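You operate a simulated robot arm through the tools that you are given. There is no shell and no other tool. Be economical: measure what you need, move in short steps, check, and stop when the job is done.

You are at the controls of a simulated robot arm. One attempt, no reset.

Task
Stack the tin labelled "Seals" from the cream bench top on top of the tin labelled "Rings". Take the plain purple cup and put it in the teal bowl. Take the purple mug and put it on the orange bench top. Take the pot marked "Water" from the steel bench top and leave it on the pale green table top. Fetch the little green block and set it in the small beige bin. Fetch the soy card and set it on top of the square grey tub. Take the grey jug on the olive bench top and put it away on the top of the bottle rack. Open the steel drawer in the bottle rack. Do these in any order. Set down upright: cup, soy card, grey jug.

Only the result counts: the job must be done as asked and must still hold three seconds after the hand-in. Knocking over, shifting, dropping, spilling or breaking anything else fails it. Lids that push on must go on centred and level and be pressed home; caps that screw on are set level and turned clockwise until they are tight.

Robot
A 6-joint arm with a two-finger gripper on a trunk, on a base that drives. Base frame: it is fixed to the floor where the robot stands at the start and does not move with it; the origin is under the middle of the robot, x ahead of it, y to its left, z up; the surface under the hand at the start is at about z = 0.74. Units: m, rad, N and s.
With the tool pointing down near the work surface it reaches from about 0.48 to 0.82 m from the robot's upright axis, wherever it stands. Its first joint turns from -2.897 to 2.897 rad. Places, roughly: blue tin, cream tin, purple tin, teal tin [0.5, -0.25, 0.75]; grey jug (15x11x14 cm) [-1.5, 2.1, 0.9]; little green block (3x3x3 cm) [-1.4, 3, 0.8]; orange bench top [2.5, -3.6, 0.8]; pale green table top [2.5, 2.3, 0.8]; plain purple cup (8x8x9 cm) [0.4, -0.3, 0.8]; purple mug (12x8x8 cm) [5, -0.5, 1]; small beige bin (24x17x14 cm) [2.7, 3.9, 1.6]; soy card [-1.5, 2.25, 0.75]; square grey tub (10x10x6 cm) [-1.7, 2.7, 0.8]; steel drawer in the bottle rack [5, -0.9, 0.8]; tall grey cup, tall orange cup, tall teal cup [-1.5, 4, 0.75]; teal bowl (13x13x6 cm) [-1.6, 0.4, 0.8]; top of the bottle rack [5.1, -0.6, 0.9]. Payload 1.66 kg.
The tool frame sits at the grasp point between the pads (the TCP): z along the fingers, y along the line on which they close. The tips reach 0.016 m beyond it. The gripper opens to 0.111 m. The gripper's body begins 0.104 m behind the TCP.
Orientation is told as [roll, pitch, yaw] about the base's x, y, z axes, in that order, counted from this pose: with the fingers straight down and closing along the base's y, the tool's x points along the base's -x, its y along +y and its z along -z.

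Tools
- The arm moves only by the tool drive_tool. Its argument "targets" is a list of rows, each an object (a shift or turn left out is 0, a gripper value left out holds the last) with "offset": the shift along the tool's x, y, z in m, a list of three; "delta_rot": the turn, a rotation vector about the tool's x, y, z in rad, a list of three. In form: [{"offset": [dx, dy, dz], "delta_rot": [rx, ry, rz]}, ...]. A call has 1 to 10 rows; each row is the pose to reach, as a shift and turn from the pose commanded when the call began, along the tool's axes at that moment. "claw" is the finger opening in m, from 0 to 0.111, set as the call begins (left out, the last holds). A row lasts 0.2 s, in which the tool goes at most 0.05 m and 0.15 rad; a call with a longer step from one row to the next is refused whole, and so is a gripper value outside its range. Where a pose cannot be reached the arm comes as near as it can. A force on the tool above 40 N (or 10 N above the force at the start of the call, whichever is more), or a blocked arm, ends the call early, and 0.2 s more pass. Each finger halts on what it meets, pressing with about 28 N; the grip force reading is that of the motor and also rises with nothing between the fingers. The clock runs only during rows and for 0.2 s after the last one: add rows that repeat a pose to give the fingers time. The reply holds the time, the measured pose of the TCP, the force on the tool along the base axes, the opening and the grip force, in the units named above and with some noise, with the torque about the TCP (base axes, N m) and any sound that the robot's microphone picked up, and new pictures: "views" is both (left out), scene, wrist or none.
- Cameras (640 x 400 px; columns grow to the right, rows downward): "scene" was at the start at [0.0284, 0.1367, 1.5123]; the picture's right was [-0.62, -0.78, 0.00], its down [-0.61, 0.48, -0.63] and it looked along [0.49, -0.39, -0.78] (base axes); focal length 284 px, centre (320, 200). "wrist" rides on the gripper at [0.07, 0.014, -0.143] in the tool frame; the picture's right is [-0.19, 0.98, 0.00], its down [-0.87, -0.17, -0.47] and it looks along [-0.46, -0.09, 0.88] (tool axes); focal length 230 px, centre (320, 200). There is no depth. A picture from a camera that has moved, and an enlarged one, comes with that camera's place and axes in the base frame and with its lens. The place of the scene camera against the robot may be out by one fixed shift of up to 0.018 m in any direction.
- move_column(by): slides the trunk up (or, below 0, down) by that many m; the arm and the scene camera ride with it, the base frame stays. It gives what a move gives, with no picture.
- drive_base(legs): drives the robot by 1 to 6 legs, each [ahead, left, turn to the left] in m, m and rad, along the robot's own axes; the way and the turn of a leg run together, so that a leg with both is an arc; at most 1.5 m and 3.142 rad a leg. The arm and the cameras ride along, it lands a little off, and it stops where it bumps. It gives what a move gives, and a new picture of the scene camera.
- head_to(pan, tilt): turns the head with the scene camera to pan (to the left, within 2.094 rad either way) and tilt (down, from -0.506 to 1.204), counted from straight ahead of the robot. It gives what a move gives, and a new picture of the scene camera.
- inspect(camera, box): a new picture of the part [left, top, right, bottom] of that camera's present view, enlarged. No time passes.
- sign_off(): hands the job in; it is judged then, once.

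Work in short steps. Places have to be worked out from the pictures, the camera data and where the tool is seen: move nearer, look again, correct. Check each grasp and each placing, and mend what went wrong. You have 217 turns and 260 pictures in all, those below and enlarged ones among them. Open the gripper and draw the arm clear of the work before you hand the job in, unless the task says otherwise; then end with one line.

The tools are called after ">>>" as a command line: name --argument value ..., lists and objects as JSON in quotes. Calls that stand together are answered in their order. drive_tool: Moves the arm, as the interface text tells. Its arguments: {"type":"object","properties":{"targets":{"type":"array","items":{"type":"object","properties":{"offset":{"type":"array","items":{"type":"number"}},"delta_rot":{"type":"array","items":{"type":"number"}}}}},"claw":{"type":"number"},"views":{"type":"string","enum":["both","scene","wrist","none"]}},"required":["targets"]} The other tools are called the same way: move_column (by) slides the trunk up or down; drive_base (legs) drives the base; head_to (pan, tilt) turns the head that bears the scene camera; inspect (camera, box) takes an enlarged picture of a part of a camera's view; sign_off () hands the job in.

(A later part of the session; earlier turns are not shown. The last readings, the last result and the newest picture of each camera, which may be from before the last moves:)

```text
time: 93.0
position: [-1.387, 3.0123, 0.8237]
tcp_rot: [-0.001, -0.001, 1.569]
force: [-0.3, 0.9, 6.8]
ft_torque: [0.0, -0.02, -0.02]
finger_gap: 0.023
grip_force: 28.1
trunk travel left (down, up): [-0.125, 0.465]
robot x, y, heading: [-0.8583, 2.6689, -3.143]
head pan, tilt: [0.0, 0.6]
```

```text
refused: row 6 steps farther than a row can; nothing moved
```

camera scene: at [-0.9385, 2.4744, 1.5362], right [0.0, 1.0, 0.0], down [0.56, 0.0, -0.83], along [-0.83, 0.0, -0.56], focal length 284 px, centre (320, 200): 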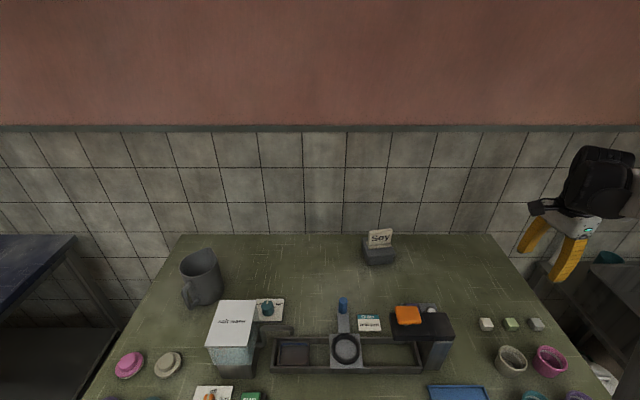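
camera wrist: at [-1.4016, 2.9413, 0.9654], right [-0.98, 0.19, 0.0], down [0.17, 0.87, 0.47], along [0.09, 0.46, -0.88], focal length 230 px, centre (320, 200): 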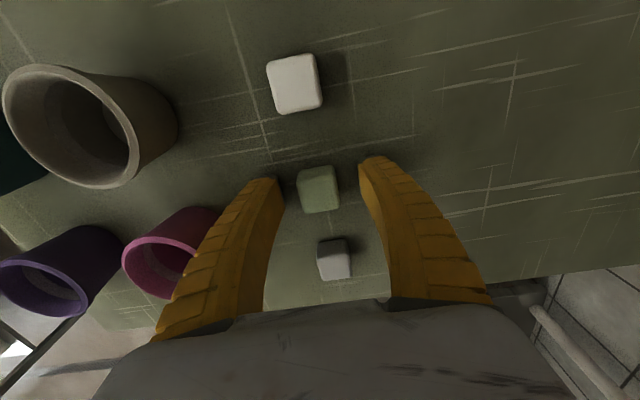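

Gripped (23 mm). Lift.

>>> drive_tool --targets '[{"offset": [0, 0, -0.04]}, {"offset": [0, 0, -0.085]}, {"offset": [0, 0, -0.13]}, {"offset": [0, 0, -0.175]}, {"offset": [0, 0, -0.22]}, {"offset": [0.02, -0.025, -0.25]}, {"offset": [0.04, -0.05, -0.28]}, {"offset": [0.06, -0.08, -0.31]}]' --views "both"

```text
time: 94.8
position: [-1.3068, 2.9517, 1.1362]
tcp_rot: [0.0, -0.001, 1.571]
force: [-0.1, -0.7, 0.1]
ft_torque: [0.03, 0.01, -0.01]
finger_gap: 0.021
grip_force: 27.9
trunk travel left (down, up): [-0.125, 0.465]
robot x, y, heading: [-0.8596, 2.6679, -3.134]
head pan, tilt: [0.0, 0.6]
camera scene: at [-0.938, 2.4734, 1.5361], right [0.0, 1.0, 0.0], down [0.56, 0.0, -0.83], along [-0.83, 0.0, -0.56], focal length 284 px, centre (320, 200)
camera wrist: at [-1.3208, 2.881, 1.2779], right [-0.98, 0.19, 0.0], down [0.17, 0.87, 0.47], along [0.09, 0.46, -0.88], focal length 230 px, centre (320, 200)
```

scene: 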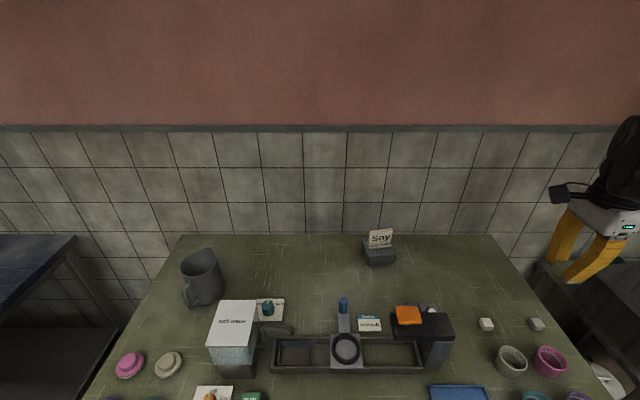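
wrist: 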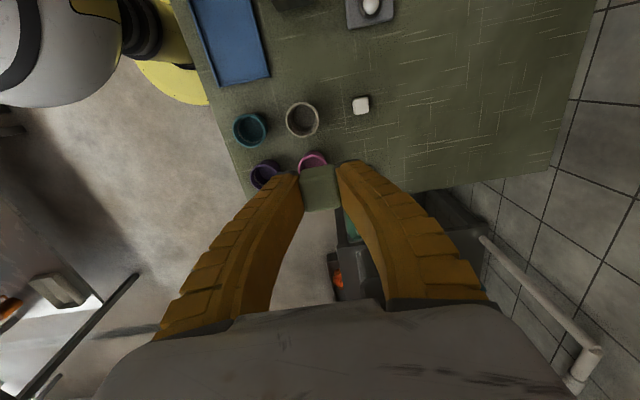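

Block held. Back off and turn toward +y, then look toward the far shelf.

>>> drive_base --legs '[[-0.35, 0, 0], [0, 0, -1.9]]'

>>> head_to --pan -0.4 --tilt 0.25

```text
time: 101.6
position: [-0.1027, 3.0113, 1.1348]
tcp_rot: [-0.001, 0.0, -0.306]
force: [-0.4, 0.7, -0.2]
ft_torque: [0.03, -0.01, 0.01]
finger_gap: 0.0211
grip_force: 28.3
trunk travel left (down, up): [-0.125, 0.465]
robot x, y, heading: [-0.5083, 2.6708, 1.269]
head pan, tilt: [0.0, 0.6]
camera scene: at [-0.68, 2.7876, 1.5361], right [0.95, -0.3, 0.0], down [-0.17, -0.54, -0.83], along [0.25, 0.79, -0.56], focal length 284 px, centre (320, 200)
```

scene: 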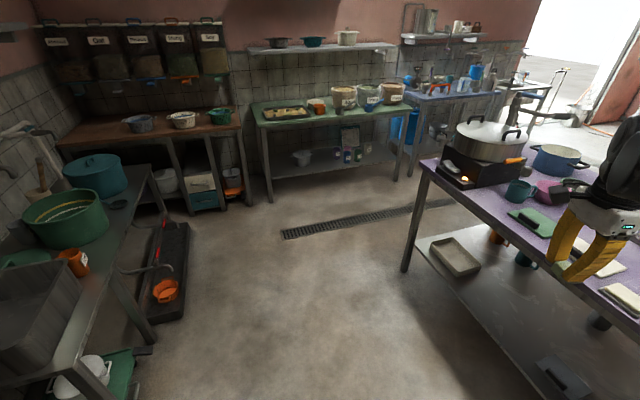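

```text
time: 102.4
position: [-0.1047, 3.0124, 1.1339]
tcp_rot: [0.0, -0.001, -0.308]
force: [-1.3, 0.4, 0.1]
ft_torque: [0.04, -0.05, 0.02]
finger_gap: 0.0211
grip_force: 27.4
trunk travel left (down, up): [-0.125, 0.465]
robot x, y, heading: [-0.5088, 2.6714, 1.263]
head pan, tilt: [-0.4, 0.25]
camera scene: at [-0.6462, 2.7745, 1.5682], right [0.76, -0.65, 0.0], down [-0.16, -0.19, -0.97], along [0.63, 0.74, -0.25], focal length 284 px, centre (320, 200)
```

scene: 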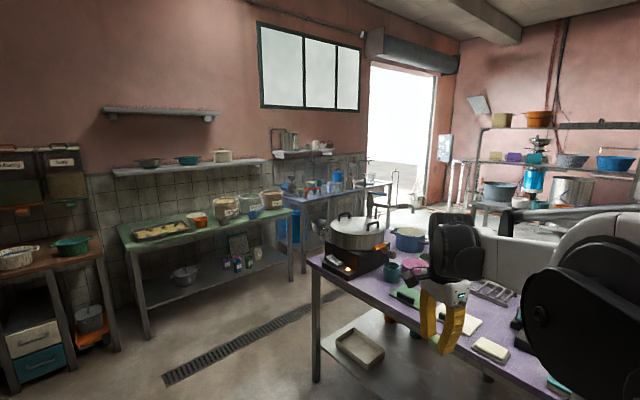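

The beige bin is on top of the open rack near the door (~(2.7,3.87,1.6)). Raise the column, then drive around the purple bench's far end.

>>> move_column --by 0.35

>>> drive_base --legs '[[0.95, 0.2, 0], [0.95, 0.2, 0], [0, 0, -1.26]]'

>>> head_to --pan -0.2 --tilt 0.4

```text
time: 105.8
position: [-0.1032, 3.0121, 1.4844]
tcp_rot: [0.0, 0.0, -0.306]
force: [1.0, 0.1, -0.4]
ft_torque: [-0.02, 0.06, -0.02]
finger_gap: 0.0211
grip_force: 28.8
trunk travel left (down, up): [-0.475, 0.115]
robot x, y, heading: [-0.5094, 2.6711, 1.265]
head pan, tilt: [-0.4, 0.25]
```

```text
time: 118.8
position: [0.1512, 4.3231, 1.4846]
tcp_rot: [0.001, -0.001, -1.588]
force: [-0.1, 0.2, 0.0]
ft_torque: [0.04, 0.06, -0.01]
finger_gap: 0.0209
grip_force: 27.7
trunk travel left (down, up): [-0.475, 0.115]
robot x, y, heading: [-0.2897, 4.6134, -0.015]
head pan, tilt: [-0.4, 0.25]
camera scene: at [-0.2362, 4.7594, 1.9183], right [-0.4, -0.92, 0.0], down [-0.23, 0.1, -0.97], along [0.89, -0.39, -0.25], focal length 284 px, centre (320, 200)
```

scene: 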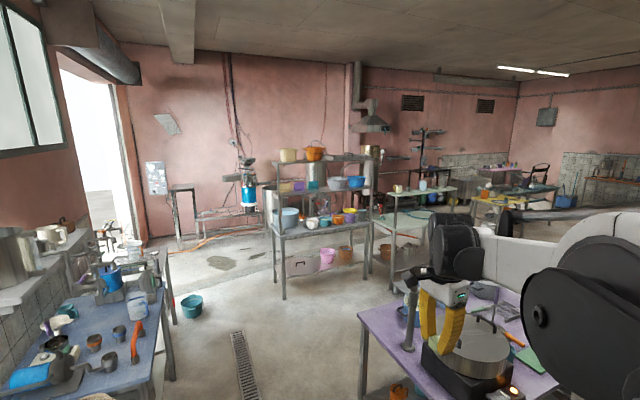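

```text
time: 119.5
position: [0.1505, 4.3237, 1.4851]
tcp_rot: [0.0, 0.0, -1.587]
force: [1.1, -0.7, -0.9]
ft_torque: [-0.01, -0.01, -0.01]
finger_gap: 0.021
grip_force: 28.2
trunk travel left (down, up): [-0.475, 0.115]
robot x, y, heading: [-0.297, 4.6123, -0.012]
head pan, tilt: [-0.201, 0.4]
camera scene: at [-0.2312, 4.7772, 1.9043], right [-0.21, -0.98, 0.0], down [-0.38, 0.08, -0.92], along [0.9, -0.2, -0.39], focal length 284 px, centre (320, 200)
```

scene: 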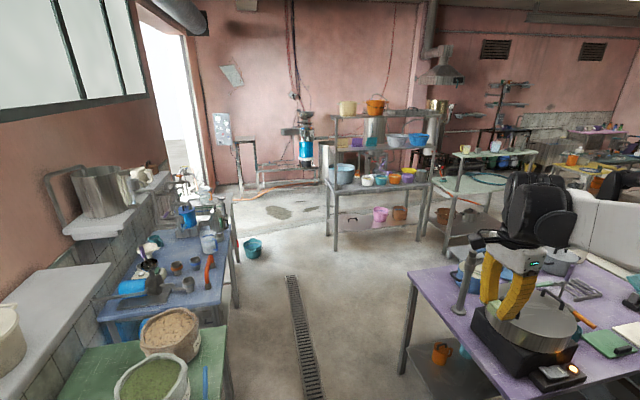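

Raise the hand further, then drive the corridor to a standoff in front of the rack.

>>> move_column --by 0.11

>>> drive_tool --targets '[{"offset": [0, 0, -0.045]}, {"offset": [0, 0, -0.09]}, {"offset": [0, 0, -0.135]}]' --views "none"

>>> drive_base --legs '[[1.4, -0.1, 0], [0.4, 0, 0], [0.2, -0.6, 0]]'

```text
time: 120.9
position: [0.1506, 4.3221, 1.5947]
tcp_rot: [-0.002, -0.001, -1.587]
force: [0.0, -0.9, 0.1]
ft_torque: [0.0, 0.0, -0.03]
finger_gap: 0.0214
grip_force: 28.1
trunk travel left (down, up): [-0.585, 0.005]
robot x, y, heading: [-0.2937, 4.6145, -0.017]
head pan, tilt: [-0.201, 0.4]
```

```text
time: 121.7
position: [0.1501, 4.3226, 1.7292]
tcp_rot: [-0.001, -0.001, -1.588]
force: [0.2, 0.9, -0.3]
ft_torque: [-0.05, -0.05, -0.01]
finger_gap: 0.0212
grip_force: 28.3
trunk travel left (down, up): [-0.585, 0.005]
robot x, y, heading: [-0.2937, 4.6101, -0.011]
head pan, tilt: [-0.201, 0.4]
```

```text
time: 134.0
position: [2.162, 3.5992, 1.7279]
tcp_rot: [0.0, -0.001, -1.585]
force: [0.0, -0.2, 0.0]
ft_torque: [0.0, 0.04, 0.0]
finger_gap: 0.0208
grip_force: 27.8
trunk travel left (down, up): [-0.585, 0.005]
robot x, y, heading: [1.7129, 3.8865, -0.013]
head pan, tilt: [-0.201, 0.4]
camera scene: at [1.7807, 4.0519, 2.0143], right [-0.21, -0.98, 0.0], down [-0.38, 0.08, -0.92], along [0.9, -0.2, -0.39], focal length 284 px, centre (320, 200)
```

scene: 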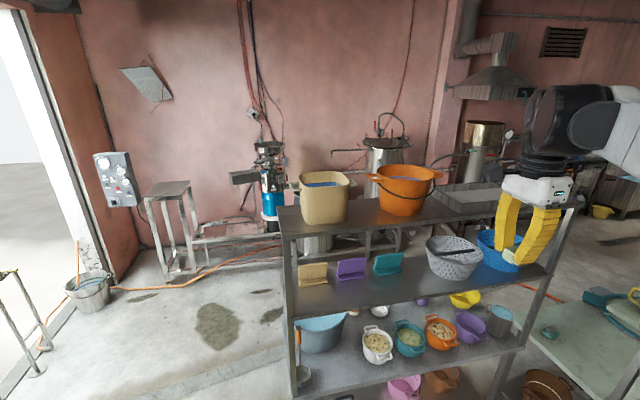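

>>> inspect --camera "scene" --box '[270, 150, 450, 260]'

>>> head_to --pan 0.05 --tilt 0.6

```text
3.56 times, centred on (360, 205) of scene
camera zoom: at [1.7807, 4.0519, 2.0143], right [-0.21, -0.98, 0.0], down [-0.38, 0.08, -0.92], along [0.9, -0.2, -0.39], focal length 1008 px, centre (178, 182)
```

zoom: 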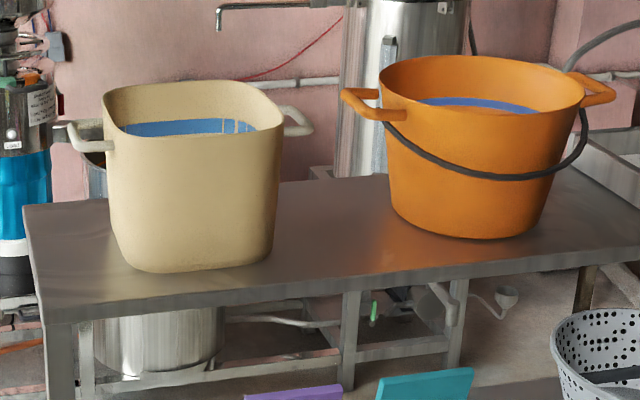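

```text
time: 134.8
position: [2.1623, 3.5982, 1.7271]
tcp_rot: [0.003, 0.0, -1.585]
force: [0.4, 0.4, 0.4]
ft_torque: [-0.06, -0.03, 0.0]
finger_gap: 0.021
grip_force: 28.0
trunk travel left (down, up): [-0.585, 0.005]
robot x, y, heading: [1.7176, 3.8871, -0.011]
head pan, tilt: [0.051, 0.6]
camera scene: at [1.7784, 4.0747, 1.9961], right [0.04, -1.0, 0.0], down [-0.56, -0.02, -0.83], along [0.82, 0.03, -0.56], focal length 284 px, centre (320, 200)
```

scene: 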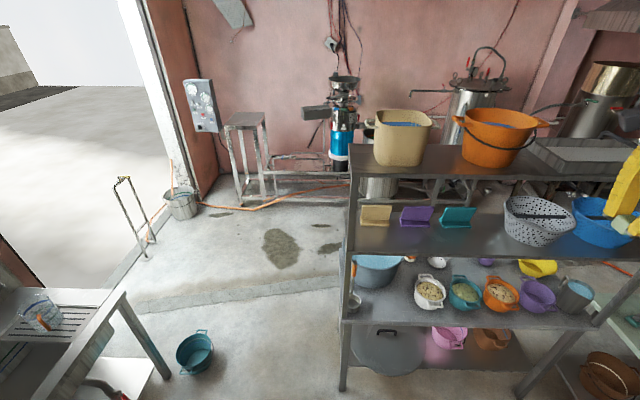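

Bin on the top shelf ≈(2.78,3.82), rim ≈1.66, floor ≈1.52. Drive 0.35 m closer.

>>> drive_base --legs '[[0.35, 0, 0]]'

>>> drive_tool --targets '[{"offset": [0.02, 0.02, -0.02]}, {"offset": [0.05, 0.04, -0.04]}, {"offset": [0.09, 0.055, -0.05]}, {"offset": [0.13, 0.07, -0.06]}, {"offset": [0.17, 0.08, -0.06]}, {"offset": [0.2, 0.1, -0.06]}, {"offset": [0.22, 0.13, -0.06]}]'

```text
time: 137.1
position: [2.5203, 3.5917, 1.7283]
tcp_rot: [0.001, 0.0, -1.588]
force: [1.4, -0.6, -0.7]
ft_torque: [-0.03, 0.0, -0.02]
finger_gap: 0.0213
grip_force: 27.5
trunk travel left (down, up): [-0.585, 0.005]
robot x, y, heading: [2.0772, 3.8814, -0.02]
head pan, tilt: [0.051, 0.6]
camera scene: at [2.1369, 4.069, 1.9961], right [0.03, -1.0, 0.0], down [-0.56, -0.02, -0.83], along [0.82, 0.03, -0.56], focal length 284 px, centre (320, 200)
```

scene: 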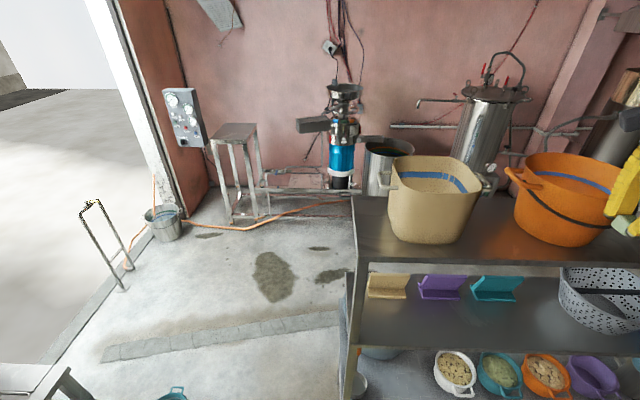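

```text
time: 138.7
position: [2.6568, 3.8097, 1.7867]
tcp_rot: [-0.003, 0.0, -1.589]
force: [1.2, 0.2, -0.3]
ft_torque: [0.03, 0.07, 0.01]
finger_gap: 0.0214
grip_force: 27.8
trunk travel left (down, up): [-0.585, 0.005]
robot x, y, heading: [2.0762, 3.8847, -0.016]
head pan, tilt: [0.051, 0.6]
camera scene: at [2.1404, 4.0694, 1.9958], right [0.03, -1.0, 0.0], down [-0.57, -0.02, -0.82], along [0.82, 0.03, -0.57], focal length 284 px, centre (320, 200)
camera wrist: at [2.6708, 3.8782, 1.9291], right [0.98, -0.21, 0.0], down [-0.18, -0.86, 0.47], along [-0.1, -0.46, -0.88], focal length 230 px, centre (320, 200)
```

scene: 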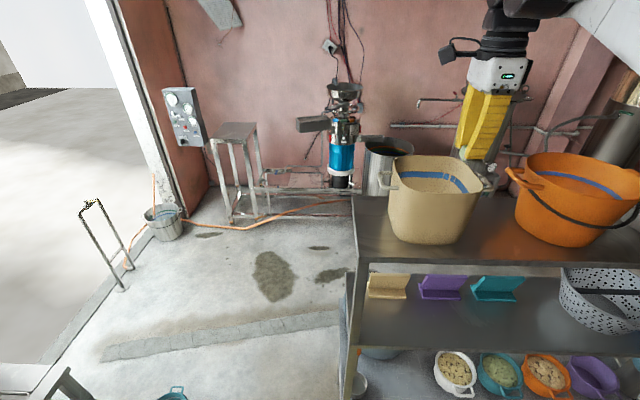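
wrist: 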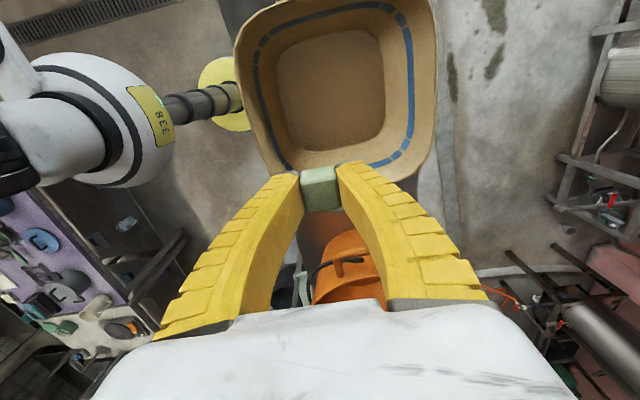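

Bin centre ≈(2.684,3.85). Move over it and lower the block into it partway.

>>> drive_tool --targets '[{"offset": [0.03, 0.02, 0]}, {"offset": [0.04, 0.0275, 0.02]}, {"offset": [0.04, 0.0275, 0.06]}, {"offset": [0.04, 0.0275, 0.1]}, {"offset": [0.04, 0.0275, 0.14]}]'

```text
time: 139.9
position: [2.6819, 3.8478, 1.6463]
tcp_rot: [0.001, 0.0, -1.589]
force: [-0.1, -0.2, 0.6]
ft_torque: [0.0, -0.02, -0.02]
finger_gap: 0.0213
grip_force: 27.8
trunk travel left (down, up): [-0.585, 0.005]
robot x, y, heading: [2.0738, 3.8832, -0.019]
head pan, tilt: [0.051, 0.6]
camera scene: at [2.1366, 4.0682, 1.9962], right [0.03, -1.0, 0.0], down [-0.56, -0.02, -0.83], along [0.82, 0.03, -0.56], focal length 284 px, centre (320, 200)
camera wrist: at [2.6957, 3.9166, 1.7894], right [0.98, -0.21, 0.0], down [-0.18, -0.86, 0.47], along [-0.1, -0.46, -0.88], focal length 230 px, centre (320, 200)
```

scene: 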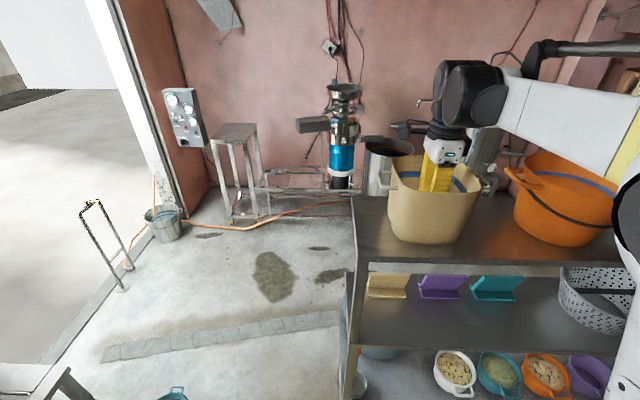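
wrist: 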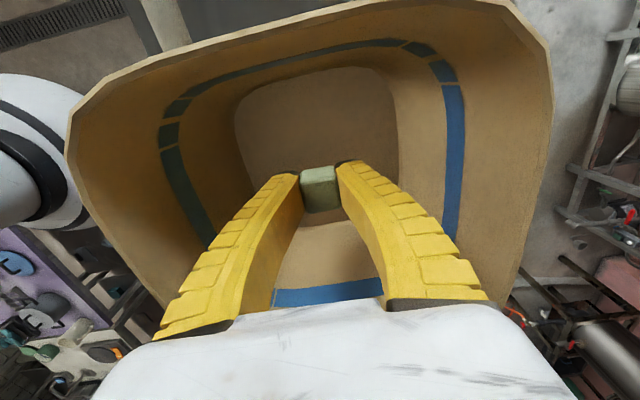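

Inside the bin opening; lower slowly to the floor of the bin.

>>> drive_tool --targets '[{"offset": [0, 0, 0.03]}, {"offset": [0, 0, 0.06]}, {"offset": [0, 0, 0.075]}, {"offset": [0, 0, 0.083]}, {"offset": [0, 0, 0.089]}, {"offset": [0, 0, 0.094]}]' --views "wrist"

```text
time: 140.6
position: [2.6812, 3.8504, 1.5898]
tcp_rot: [0.003, -0.001, -1.588]
force: [2.1, 1.7, 37.1]
ft_torque: [0.04, 0.1, 0.01]
finger_gap: 0.0349
grip_force: 27.5
trunk travel left (down, up): [-0.585, 0.005]
robot x, y, heading: [2.0775, 3.8818, -0.019]
head pan, tilt: [0.051, 0.6]
stopped in row 3: the force on the tool passed its limit at 50 N (the readings are from after the stop); the commanded pose is now the measured one
camera wrist: at [2.6938, 3.9183, 1.734], right [0.98, -0.21, 0.0], down [-0.18, -0.86, 0.47], along [-0.09, -0.46, -0.88], focal length 230 px, centre (320, 200)
```

wrist: 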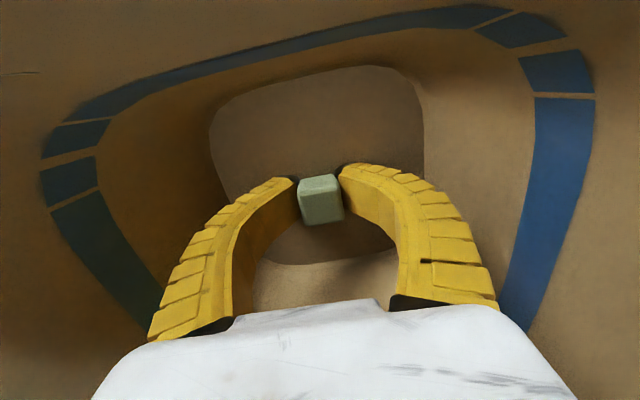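

Block has reached the bin floor. Ease up, open slightly, and withdraw straight up.

>>> drive_tool --targets '[{"offset": [0, 0, -0.003]}, {"offset": [0, 0, -0.005]}]' --views "none"

>>> drive_tool --targets '[{"offset": [0, 0, 0]}, {"offset": [0, 0, 0]}]' --claw 0.06 --views "none"

>>> drive_tool --targets '[{"offset": [0, 0, -0.03]}, {"offset": [0, 0, -0.07]}, {"offset": [0, 0, -0.11]}, {"offset": [0, 0, -0.15]}, {"offset": [0, 0, -0.19]}, {"offset": [0, 0, -0.22]}]' --views "wrist"

```text
time: 141.2
position: [2.6802, 3.8514, 1.5942]
tcp_rot: [0.003, 0.001, -1.587]
force: [1.5, 2.2, 22.7]
ft_torque: [0.03, 0.08, -0.01]
finger_gap: 0.0331
grip_force: 27.9
trunk travel left (down, up): [-0.585, 0.005]
robot x, y, heading: [2.0777, 3.8817, -0.019]
head pan, tilt: [0.051, 0.6]
```

```text
time: 141.8
position: [2.6807, 3.8493, 1.596]
tcp_rot: [0.003, -0.001, -1.587]
force: [0.8, 0.7, 26.8]
ft_torque: [-0.02, -0.01, 0.01]
finger_gap: 0.0608
grip_force: 0.0
trunk travel left (down, up): [-0.585, 0.005]
robot x, y, heading: [2.0757, 3.882, -0.014]
head pan, tilt: [0.051, 0.6]
```

```text
time: 143.2
position: [2.6826, 3.849, 1.8156]
tcp_rot: [0.002, 0.0, -1.589]
force: [0.3, 1.1, -0.9]
ft_torque: [0.0, -0.06, -0.01]
finger_gap: 0.0619
grip_force: 1.0
trunk travel left (down, up): [-0.585, 0.005]
robot x, y, heading: [2.0749, 3.8834, -0.015]
head pan, tilt: [0.051, 0.6]
camera wrist: at [2.6968, 3.9176, 1.957], right [0.98, -0.21, 0.0], down [-0.18, -0.86, 0.47], along [-0.1, -0.46, -0.88], focal length 230 px, centre (320, 200)
```

wrist: 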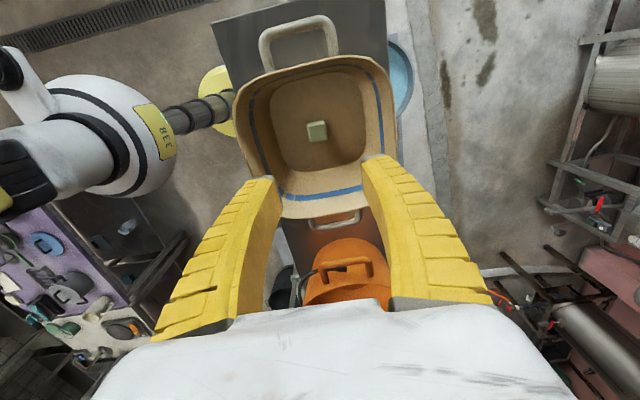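

Block lies in the bin. Back away and survey toward -y for the pale green table and the steel bench.

>>> drive_base --legs '[[-0.45, 0, 0]]'

>>> head_to --pan -1.0 --tilt 0.4

>>> head_to --pan -1.9 --tilt 0.4

```text
time: 145.9
position: [2.2383, 3.8578, 1.8138]
tcp_rot: [0.002, 0.0, -1.588]
force: [-0.5, -0.1, -0.4]
ft_torque: [0.0, 0.01, -0.02]
finger_gap: 0.062
grip_force: 0.7
trunk travel left (down, up): [-0.585, 0.005]
robot x, y, heading: [1.6328, 3.8867, -0.014]
head pan, tilt: [0.051, 0.6]
camera scene: at [1.6917, 4.0763, 1.996], right [0.04, -1.0, 0.0], down [-0.56, -0.02, -0.82], along [0.82, 0.03, -0.57], focal length 284 px, centre (320, 200)
```

scene: 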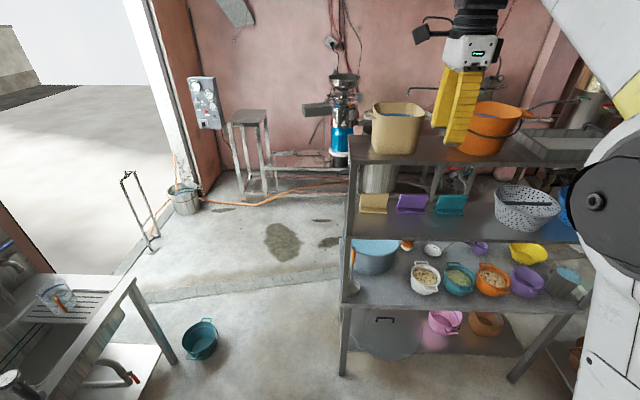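

```text
time: 147.2
position: [2.2372, 3.8572, 1.8149]
tcp_rot: [0.0, 0.0, -1.586]
force: [0.7, 0.0, 0.4]
ft_torque: [-0.03, 0.01, 0.02]
finger_gap: 0.062
grip_force: 1.3
trunk travel left (down, up): [-0.585, 0.005]
robot x, y, heading: [1.6286, 3.8885, -0.018]
head pan, tilt: [-1.0, 0.4]
camera scene: at [1.6522, 3.9945, 2.0143], right [-0.85, -0.53, 0.0], down [-0.21, 0.33, -0.92], along [0.49, -0.78, -0.39], focal length 284 px, centre (320, 200)
```

scene: 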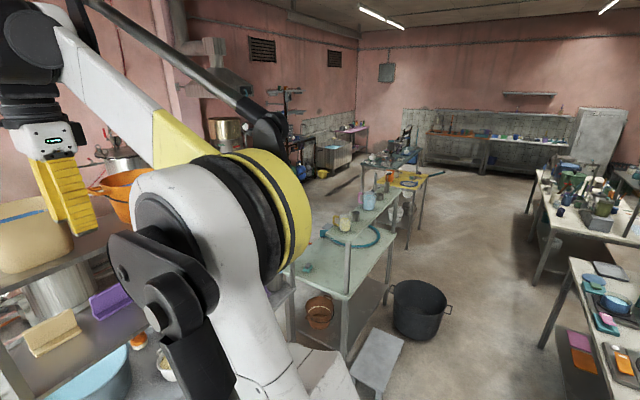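

```text
time: 148.4
position: [2.2373, 3.8572, 1.8144]
tcp_rot: [0.004, 0.0, -1.587]
force: [0.8, 0.3, 0.3]
ft_torque: [0.01, 0.02, 0.02]
finger_gap: 0.0621
grip_force: 1.4
trunk travel left (down, up): [-0.585, 0.005]
robot x, y, heading: [1.6307, 3.8896, -0.019]
head pan, tilt: [-1.901, 0.4]
camera scene: at [1.572, 3.9859, 2.0143], right [-0.94, 0.34, 0.0], down [0.13, 0.37, -0.92], along [-0.31, -0.87, -0.39], focal length 284 px, centre (320, 200)
```

scene: 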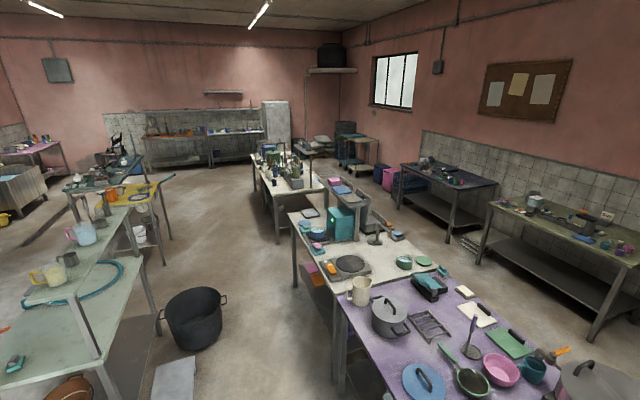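

>>> inspect --camera "scene" --box '[0, 140, 180, 300]'

>>> inspect --camera "scene" --box '[240, 130, 400, 250]'

```text
2.50 times, centred on (90, 220) of scene
camera zoom: at [1.572, 3.9859, 2.0143], right [-0.94, 0.34, 0.0], down [0.13, 0.37, -0.92], along [-0.31, -0.87, -0.39], focal length 709 px, centre (895, 150)
```

zoom: 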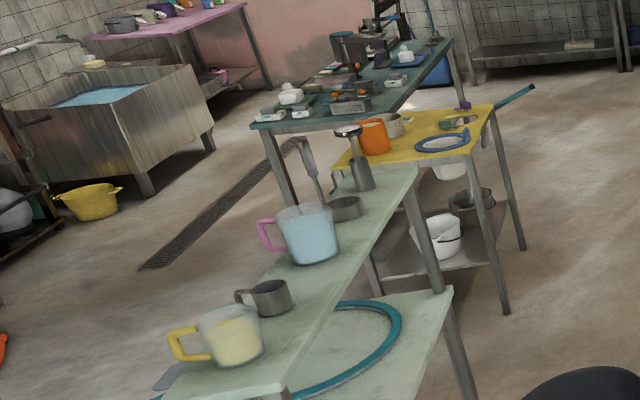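

```text
3.33 times, centred on (320, 190) of scene
camera zoom: at [1.572, 3.9859, 2.0143], right [-0.94, 0.34, 0.0], down [0.13, 0.37, -0.92], along [-0.31, -0.87, -0.39], focal length 945 px, centre (320, 233)
```

zoom: 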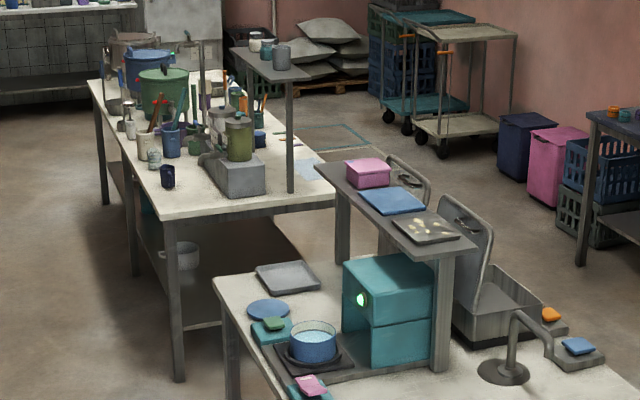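

The cream bench's steel overshelf carries small pots; one may be "Water". Drive down the aisle to look at it from the far side.

>>> drive_base --legs '[[0, 0, -1.55], [0.7, -0.26, 0], [1.3, 0, 0]]'

>>> head_to --pan -0.5 --tilt 0.4

```text
time: 162.3
position: [1.3986, 1.2791, 1.8138]
tcp_rot: [0.002, 0.001, -3.137]
force: [-0.1, -0.5, -1.1]
ft_torque: [-0.02, -0.01, 0.01]
finger_gap: 0.0621
grip_force: 1.1
trunk travel left (down, up): [-0.585, 0.005]
robot x, y, heading: [1.4166, 1.8907, -1.565]
head pan, tilt: [-1.901, 0.4]
camera scene: at [1.5075, 1.9315, 2.0143], right [0.32, 0.95, 0.0], down [0.37, -0.12, -0.92], along [-0.87, 0.29, -0.39], focal length 284 px, centre (320, 200)
```

scene: 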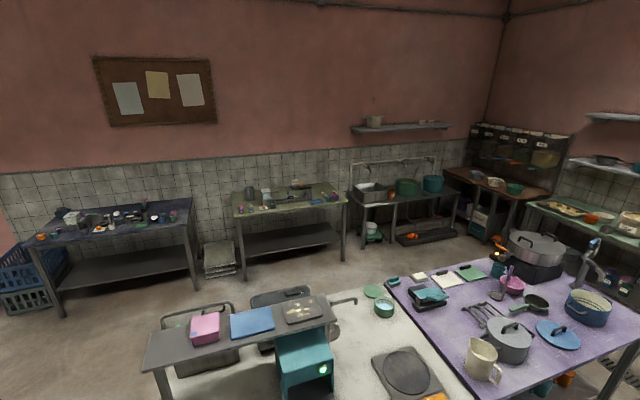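

```text
time: 163.8
position: [1.399, 1.2801, 1.8133]
tcp_rot: [0.002, -0.001, -3.137]
force: [0.5, 0.1, 0.1]
ft_torque: [-0.03, 0.01, -0.01]
finger_gap: 0.062
grip_force: 1.5
trunk travel left (down, up): [-0.585, 0.005]
robot x, y, heading: [1.4152, 1.8907, -1.568]
head pan, tilt: [-0.499, 0.4]
camera scene: at [1.5514, 1.8204, 2.0143], right [-0.88, 0.47, 0.0], down [0.18, 0.34, -0.92], along [-0.44, -0.81, -0.39], focal length 284 px, centre (320, 200)
```

scene: 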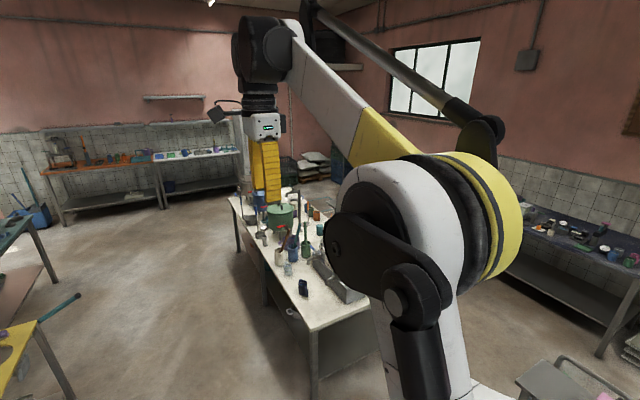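

>>> drive_base --legs '[[0.7, 0, 0]]'

>>> head_to --pan -1.15 --tilt 0.5

```text
time: 167.6
position: [1.398, 0.5874, 1.8149]
tcp_rot: [0.002, -0.001, -3.143]
force: [0.4, -0.3, 0.2]
ft_torque: [0.0, -0.02, -0.06]
finger_gap: 0.0619
grip_force: 1.6
trunk travel left (down, up): [-0.585, 0.005]
robot x, y, heading: [1.4205, 1.1941, -1.571]
head pan, tilt: [-0.499, 0.4]
camera scene: at [1.5537, 1.1268, 2.0143], right [-0.88, 0.48, 0.0], down [0.19, 0.34, -0.92], along [-0.44, -0.81, -0.39], focal length 284 px, centre (320, 200)
```

scene: 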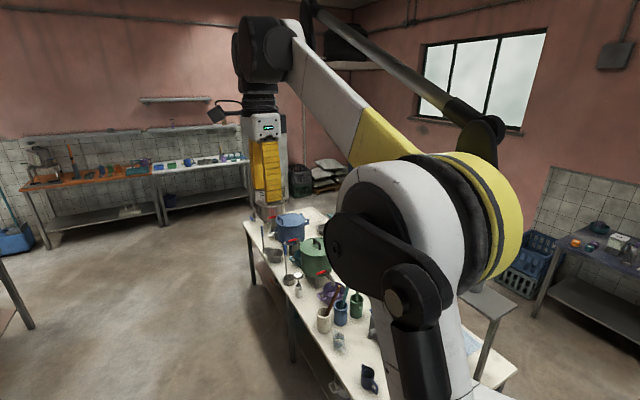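

```text
time: 168.6
position: [1.3965, 0.5872, 1.8133]
tcp_rot: [0.001, 0.001, -3.142]
force: [-0.3, -0.2, 0.3]
ft_torque: [0.0, 0.01, 0.01]
finger_gap: 0.062
grip_force: 1.1
trunk travel left (down, up): [-0.585, 0.005]
robot x, y, heading: [1.4197, 1.1954, -1.568]
head pan, tilt: [-1.15, 0.499]
camera scene: at [1.515, 1.1707, 2.0052], right [-0.41, 0.91, 0.0], down [0.44, 0.2, -0.88], along [-0.8, -0.36, -0.48], focal length 284 px, centre (320, 200)
```

scene: 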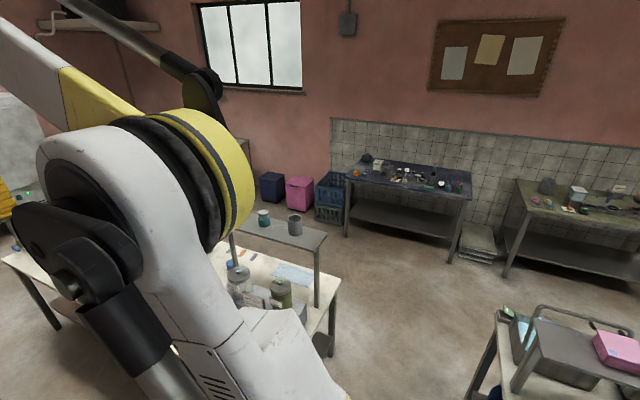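

>>> inspect --camera "scene" --box '[210, 190, 350, 310]'

```text
3.33 times, centred on (280, 250) of scene
camera zoom: at [1.515, 1.1707, 2.0052], right [-0.41, 0.91, 0.0], down [0.44, 0.2, -0.88], along [-0.8, -0.36, -0.48], focal length 945 px, centre (453, 33)
```

zoom: 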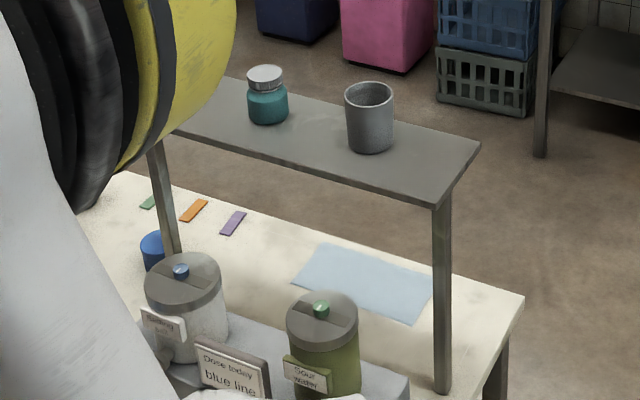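

No "Water" pot here. Check the sink bench near (-1.5,4) by zooming from afar.

>>> head_to --pan -2.09 --tilt 0.25

>>> inspect --camera "scene" --box '[380, 170, 520, 260]'

```text
time: 169.9
position: [1.3973, 0.5862, 1.8143]
tcp_rot: [0.001, 0.001, -3.143]
force: [0.4, 0.8, -0.2]
ft_torque: [-0.01, 0.02, -0.01]
finger_gap: 0.062
grip_force: 1.8
trunk travel left (down, up): [-0.585, 0.005]
robot x, y, heading: [1.419, 1.1937, -1.567]
head pan, tilt: [-2.089, 0.25]
camera scene: at [1.5167, 1.2541, 2.0283], right [0.49, 0.87, 0.0], down [0.21, -0.12, -0.97], along [-0.84, 0.48, -0.25], focal length 284 px, centre (320, 200)
```

scene: 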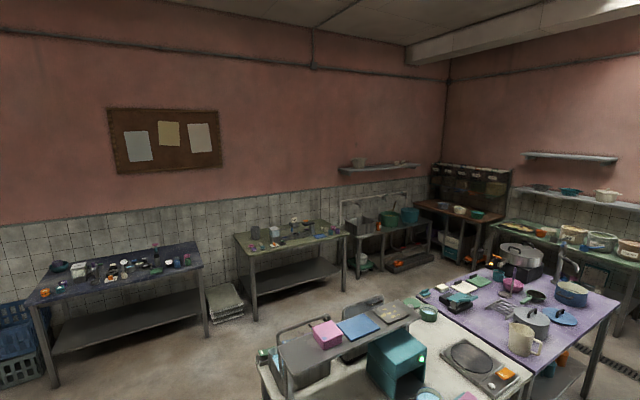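

```text
4.44 times, centred on (450, 215) of scene
camera zoom: at [1.5167, 1.2541, 2.0283], right [0.49, 0.87, 0.0], down [0.21, -0.12, -0.97], along [-0.84, 0.48, -0.25], focal length 1261 px, centre (-258, 133)
```

zoom: 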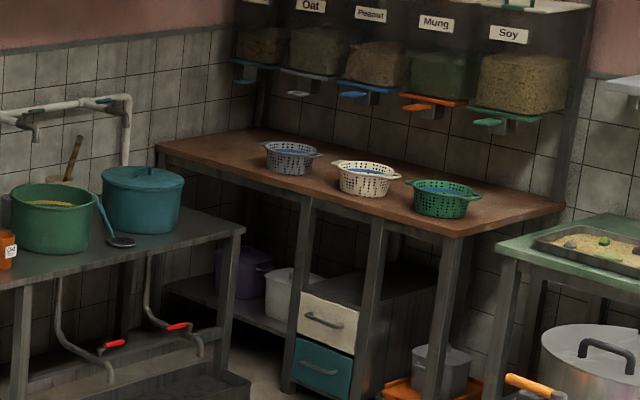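

>>> inspect --camera "scene" --box '[340, 195, 430, 250]'

```text
7.11 times, centred on (385, 222) of scene
camera zoom: at [1.5167, 1.2541, 2.0283], right [0.49, 0.87, 0.0], down [0.21, -0.12, -0.97], along [-0.84, 0.48, -0.25], focal length 2017 px, centre (-142, 40)
```

zoom: 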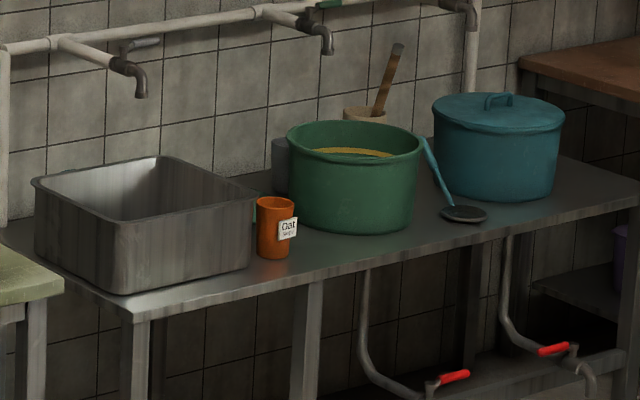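

The tall cups on the sink (steel) bench carry labels; orange reads "Oat", so "Water" is the grey or teal one. Go there through the gap between the benches at y≈1.18.

>>> drive_base --legs '[[0, 0, -1.571]]'

>>> head_to --pan 0.0 --tilt 0.75

```text
time: 174.1
position: [0.8127, 1.2189, 1.813]
tcp_rot: [0.002, 0.0, 1.563]
force: [0.2, 0.0, 0.6]
ft_torque: [-0.03, -0.02, -0.01]
finger_gap: 0.0622
grip_force: 0.6
trunk travel left (down, up): [-0.585, 0.005]
robot x, y, heading: [1.4166, 1.1958, 3.138]
head pan, tilt: [-2.089, 0.25]
camera scene: at [1.4736, 1.0785, 2.0283], right [0.87, -0.5, 0.0], down [-0.12, -0.21, -0.97], along [0.49, 0.84, -0.25], focal length 284 px, centre (320, 200)
```

scene: 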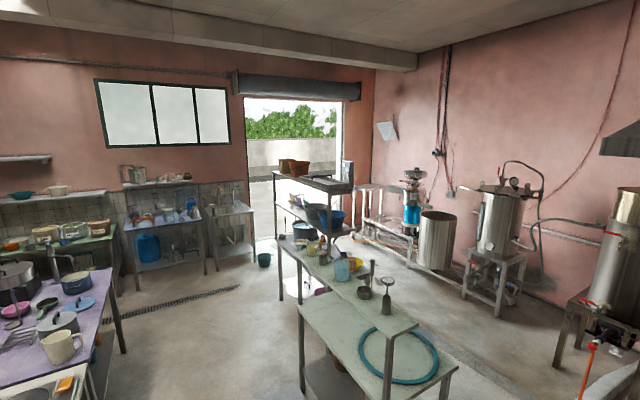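

```text
time: 176.1
position: [0.8119, 1.22, 1.815]
tcp_rot: [0.0, 0.0, 1.565]
force: [-0.7, -0.1, 0.2]
ft_torque: [-0.02, -0.01, 0.0]
finger_gap: 0.062
grip_force: 1.7
trunk travel left (down, up): [-0.585, 0.005]
robot x, y, heading: [1.4177, 1.193, 3.137]
head pan, tilt: [0.0, 0.75]
camera scene: at [1.3439, 0.9983, 1.9832], right [0.01, 1.0, 0.0], down [0.68, 0.0, -0.73], along [-0.73, 0.0, -0.68], focal length 284 px, centre (320, 200)
```

scene: 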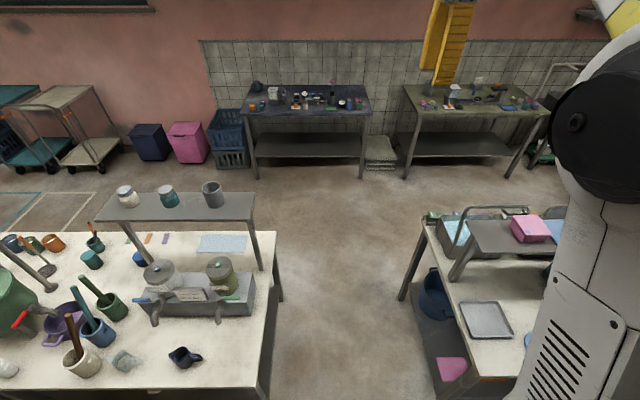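

Gap is 0.72 m wide centred at y≈1.126; drive through and up the corridor to face the sink bench.

>>> drive_base --legs '[[0, 0.067, 0], [1.4, 0, 0], [0.45, 0, 0], [0, -1.35, 0], [0, -1.3, 0]]'

>>> move_column --by -0.46

>>> head_to --pan -0.1 --tilt 0.5

```text
time: 198.5
position: [-1.0066, 3.8176, 1.815]
tcp_rot: [0.003, 0.001, 1.57]
force: [0.8, 0.6, -0.2]
ft_torque: [-0.01, 0.0, 0.0]
finger_gap: 0.0618
grip_force: 1.4
trunk travel left (down, up): [-0.585, 0.005]
robot x, y, heading: [-0.3972, 3.7965, -3.145]
head pan, tilt: [0.0, 0.75]
camera scene: at [-0.4742, 3.6008, 1.9832], right [0.0, 1.0, 0.0], down [0.68, 0.0, -0.73], along [-0.73, 0.0, -0.68], focal length 284 px, centre (320, 200)
```

scene: 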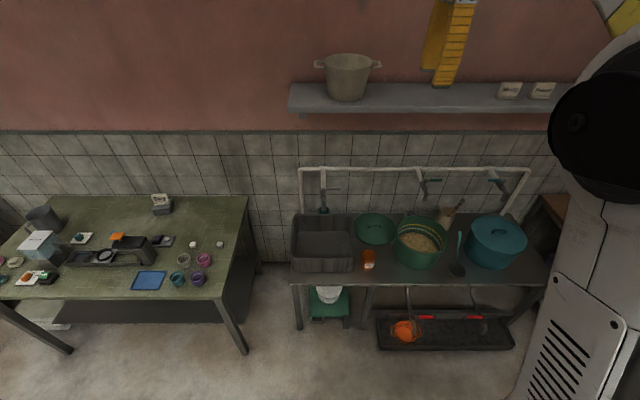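

```text
refused: -0.46 is not a number from -0.4 to 0.4
```

```text
time: 199.3
position: [-1.0073, 3.8193, 1.8142]
tcp_rot: [0.003, 0.001, 1.571]
force: [-0.7, 0.5, -0.4]
ft_torque: [-0.02, 0.03, 0.04]
finger_gap: 0.0619
grip_force: 1.1
trunk travel left (down, up): [-0.585, 0.005]
robot x, y, heading: [-0.4006, 3.799, -3.141]
head pan, tilt: [-0.099, 0.499]
camera scene: at [-0.482, 3.6098, 2.0051], right [0.1, 1.0, 0.0], down [0.48, -0.05, -0.88], along [-0.87, 0.09, -0.48], focal length 284 px, centre (320, 200)
```

scene: 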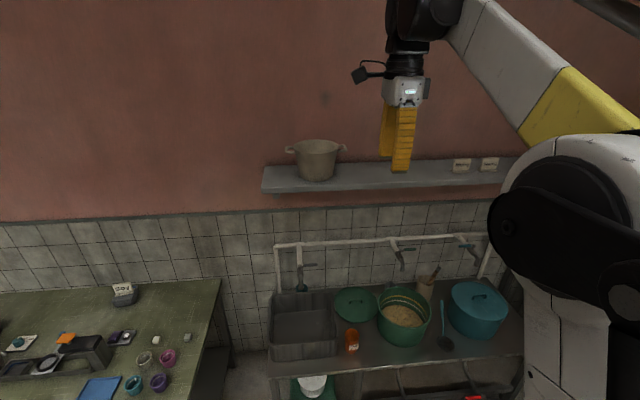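

>>> inspect --camera "scene" --box '[260, 260, 540, 400]'

>>> move_column --by -0.3

>>> head_to --pan -0.1 --tilt 0.6

```text
2.29 times, centred on (400, 330) of scene
camera zoom: at [-0.482, 3.6098, 2.0051], right [0.1, 1.0, 0.0], down [0.48, -0.05, -0.88], along [-0.87, 0.09, -0.48], focal length 648 px, centre (137, -97)
```

zoom: 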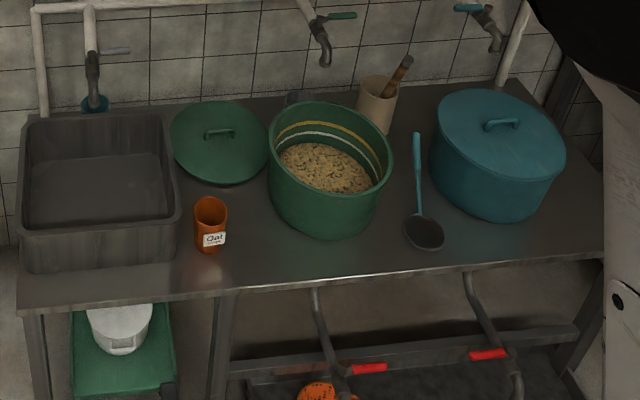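

```text
time: 202.3
position: [-1.0071, 3.8191, 1.514]
tcp_rot: [0.002, -0.001, 1.571]
force: [-0.4, 0.2, -1.1]
ft_torque: [-0.01, 0.02, -0.01]
finger_gap: 0.0619
grip_force: 1.6
trunk travel left (down, up): [-0.285, 0.305]
robot x, y, heading: [-0.3995, 3.796, -3.141]
head pan, tilt: [-0.099, 0.499]
```

```text
time: 202.9
position: [-1.007, 3.8176, 1.5141]
tcp_rot: [0.001, -0.001, 1.57]
force: [0.1, 0.1, 0.5]
ft_torque: [0.01, 0.03, -0.02]
finger_gap: 0.0621
grip_force: 1.5
trunk travel left (down, up): [-0.285, 0.305]
robot x, y, heading: [-0.401, 3.7965, -3.141]
head pan, tilt: [-0.099, 0.6]
camera scene: at [-0.4793, 3.6096, 1.6961], right [0.1, 1.0, 0.0], down [0.56, -0.06, -0.83], along [-0.82, 0.08, -0.56], focal length 284 px, centre (320, 200)
```

scene: 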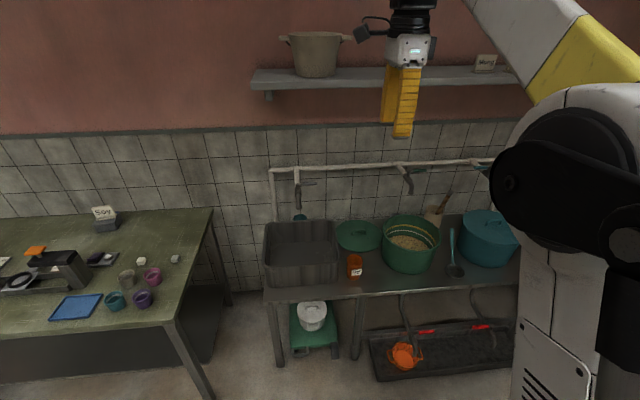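

Two more cups hide behind the green pot and the sink. Raise again and go closer for a steeper view.

>>> move_column --by 0.3

>>> drive_base --legs '[[0.4, -0.1, 0]]'

>>> head_to --pan -0.1 --tilt 0.95

```text
time: 205.9
position: [-1.0066, 3.819, 1.8146]
tcp_rot: [0.004, -0.001, 1.569]
force: [0.3, 0.4, -0.1]
ft_torque: [-0.01, 0.01, 0.01]
finger_gap: 0.0619
grip_force: 1.5
trunk travel left (down, up): [-0.585, 0.005]
robot x, y, heading: [-0.4009, 3.7942, -3.145]
head pan, tilt: [-0.099, 0.6]
```

```text
time: 208.5
position: [-1.4009, 3.9165, 1.8145]
tcp_rot: [0.002, -0.002, 1.576]
force: [0.2, -0.4, 1.2]
ft_torque: [0.0, -0.01, 0.01]
finger_gap: 0.0619
grip_force: 1.5
trunk travel left (down, up): [-0.585, 0.005]
robot x, y, heading: [-0.7937, 3.898, -3.14]
head pan, tilt: [-0.099, 0.6]
camera scene: at [-0.8728, 3.7091, 1.9961], right [0.1, 1.0, 0.0], down [0.56, -0.05, -0.83], along [-0.82, 0.08, -0.56], focal length 284 px, centre (320, 200)
```

scene: 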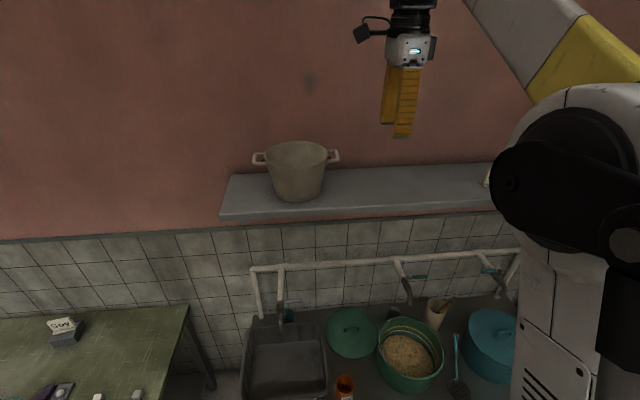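

```text
time: 209.3
position: [-1.4009, 3.9164, 1.8143]
tcp_rot: [0.002, 0.0, 1.573]
force: [-0.6, 0.3, -0.6]
ft_torque: [0.0, 0.02, -0.03]
finger_gap: 0.0619
grip_force: 1.4
trunk travel left (down, up): [-0.585, 0.005]
robot x, y, heading: [-0.7931, 3.8985, -3.141]
head pan, tilt: [-0.099, 0.949]
camera scene: at [-0.8569, 3.7075, 1.9677], right [0.1, 1.0, 0.0], down [0.81, -0.08, -0.58], along [-0.58, 0.06, -0.81], focal length 284 px, centre (320, 200)
```

scene: 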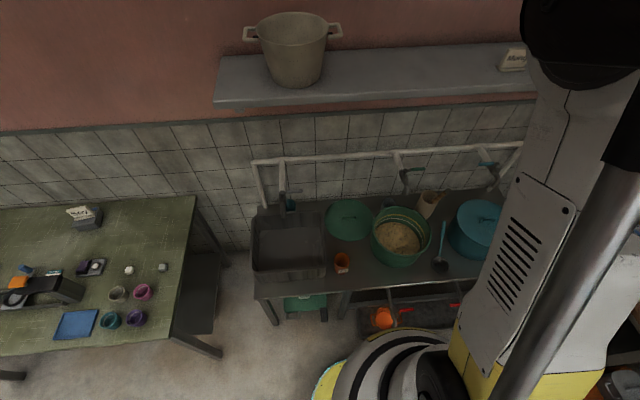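

>>> inspect --camera "scene" --box '[245, 175, 405, 275]'

>>> inspect --camera "scene" --box '[370, 180, 450, 240]'

```text
4.00 times, centred on (325, 225) of scene
camera zoom: at [-0.8569, 3.7075, 1.9677], right [0.1, 1.0, 0.0], down [0.81, -0.08, -0.58], along [-0.58, 0.06, -0.81], focal length 1134 px, centre (300, 100)
```

zoom: 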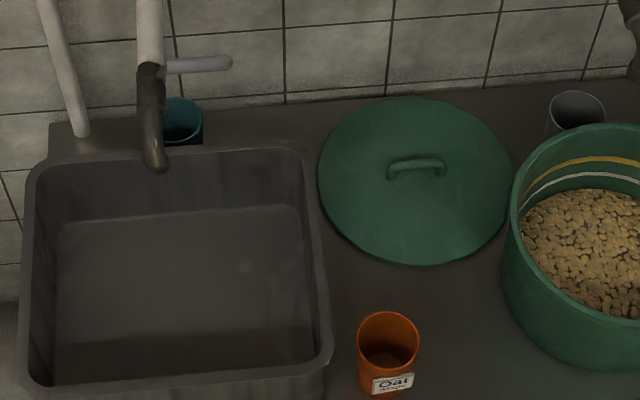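

```text
6.67 times, centred on (410, 210) of scene
camera zoom: at [-0.8569, 3.7075, 1.9677], right [0.1, 1.0, 0.0], down [0.81, -0.08, -0.58], along [-0.58, 0.06, -0.81], focal length 1891 px, centre (-280, 133)
```

zoom: 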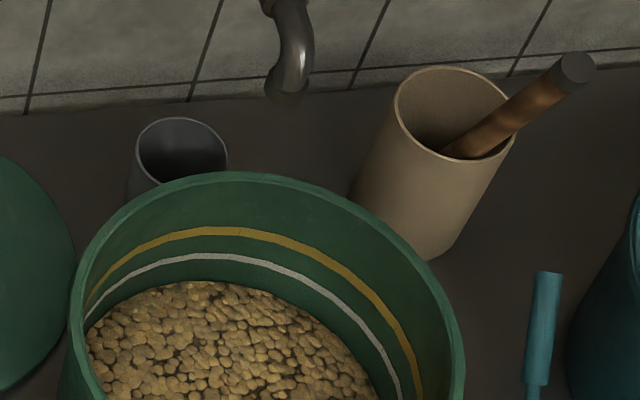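

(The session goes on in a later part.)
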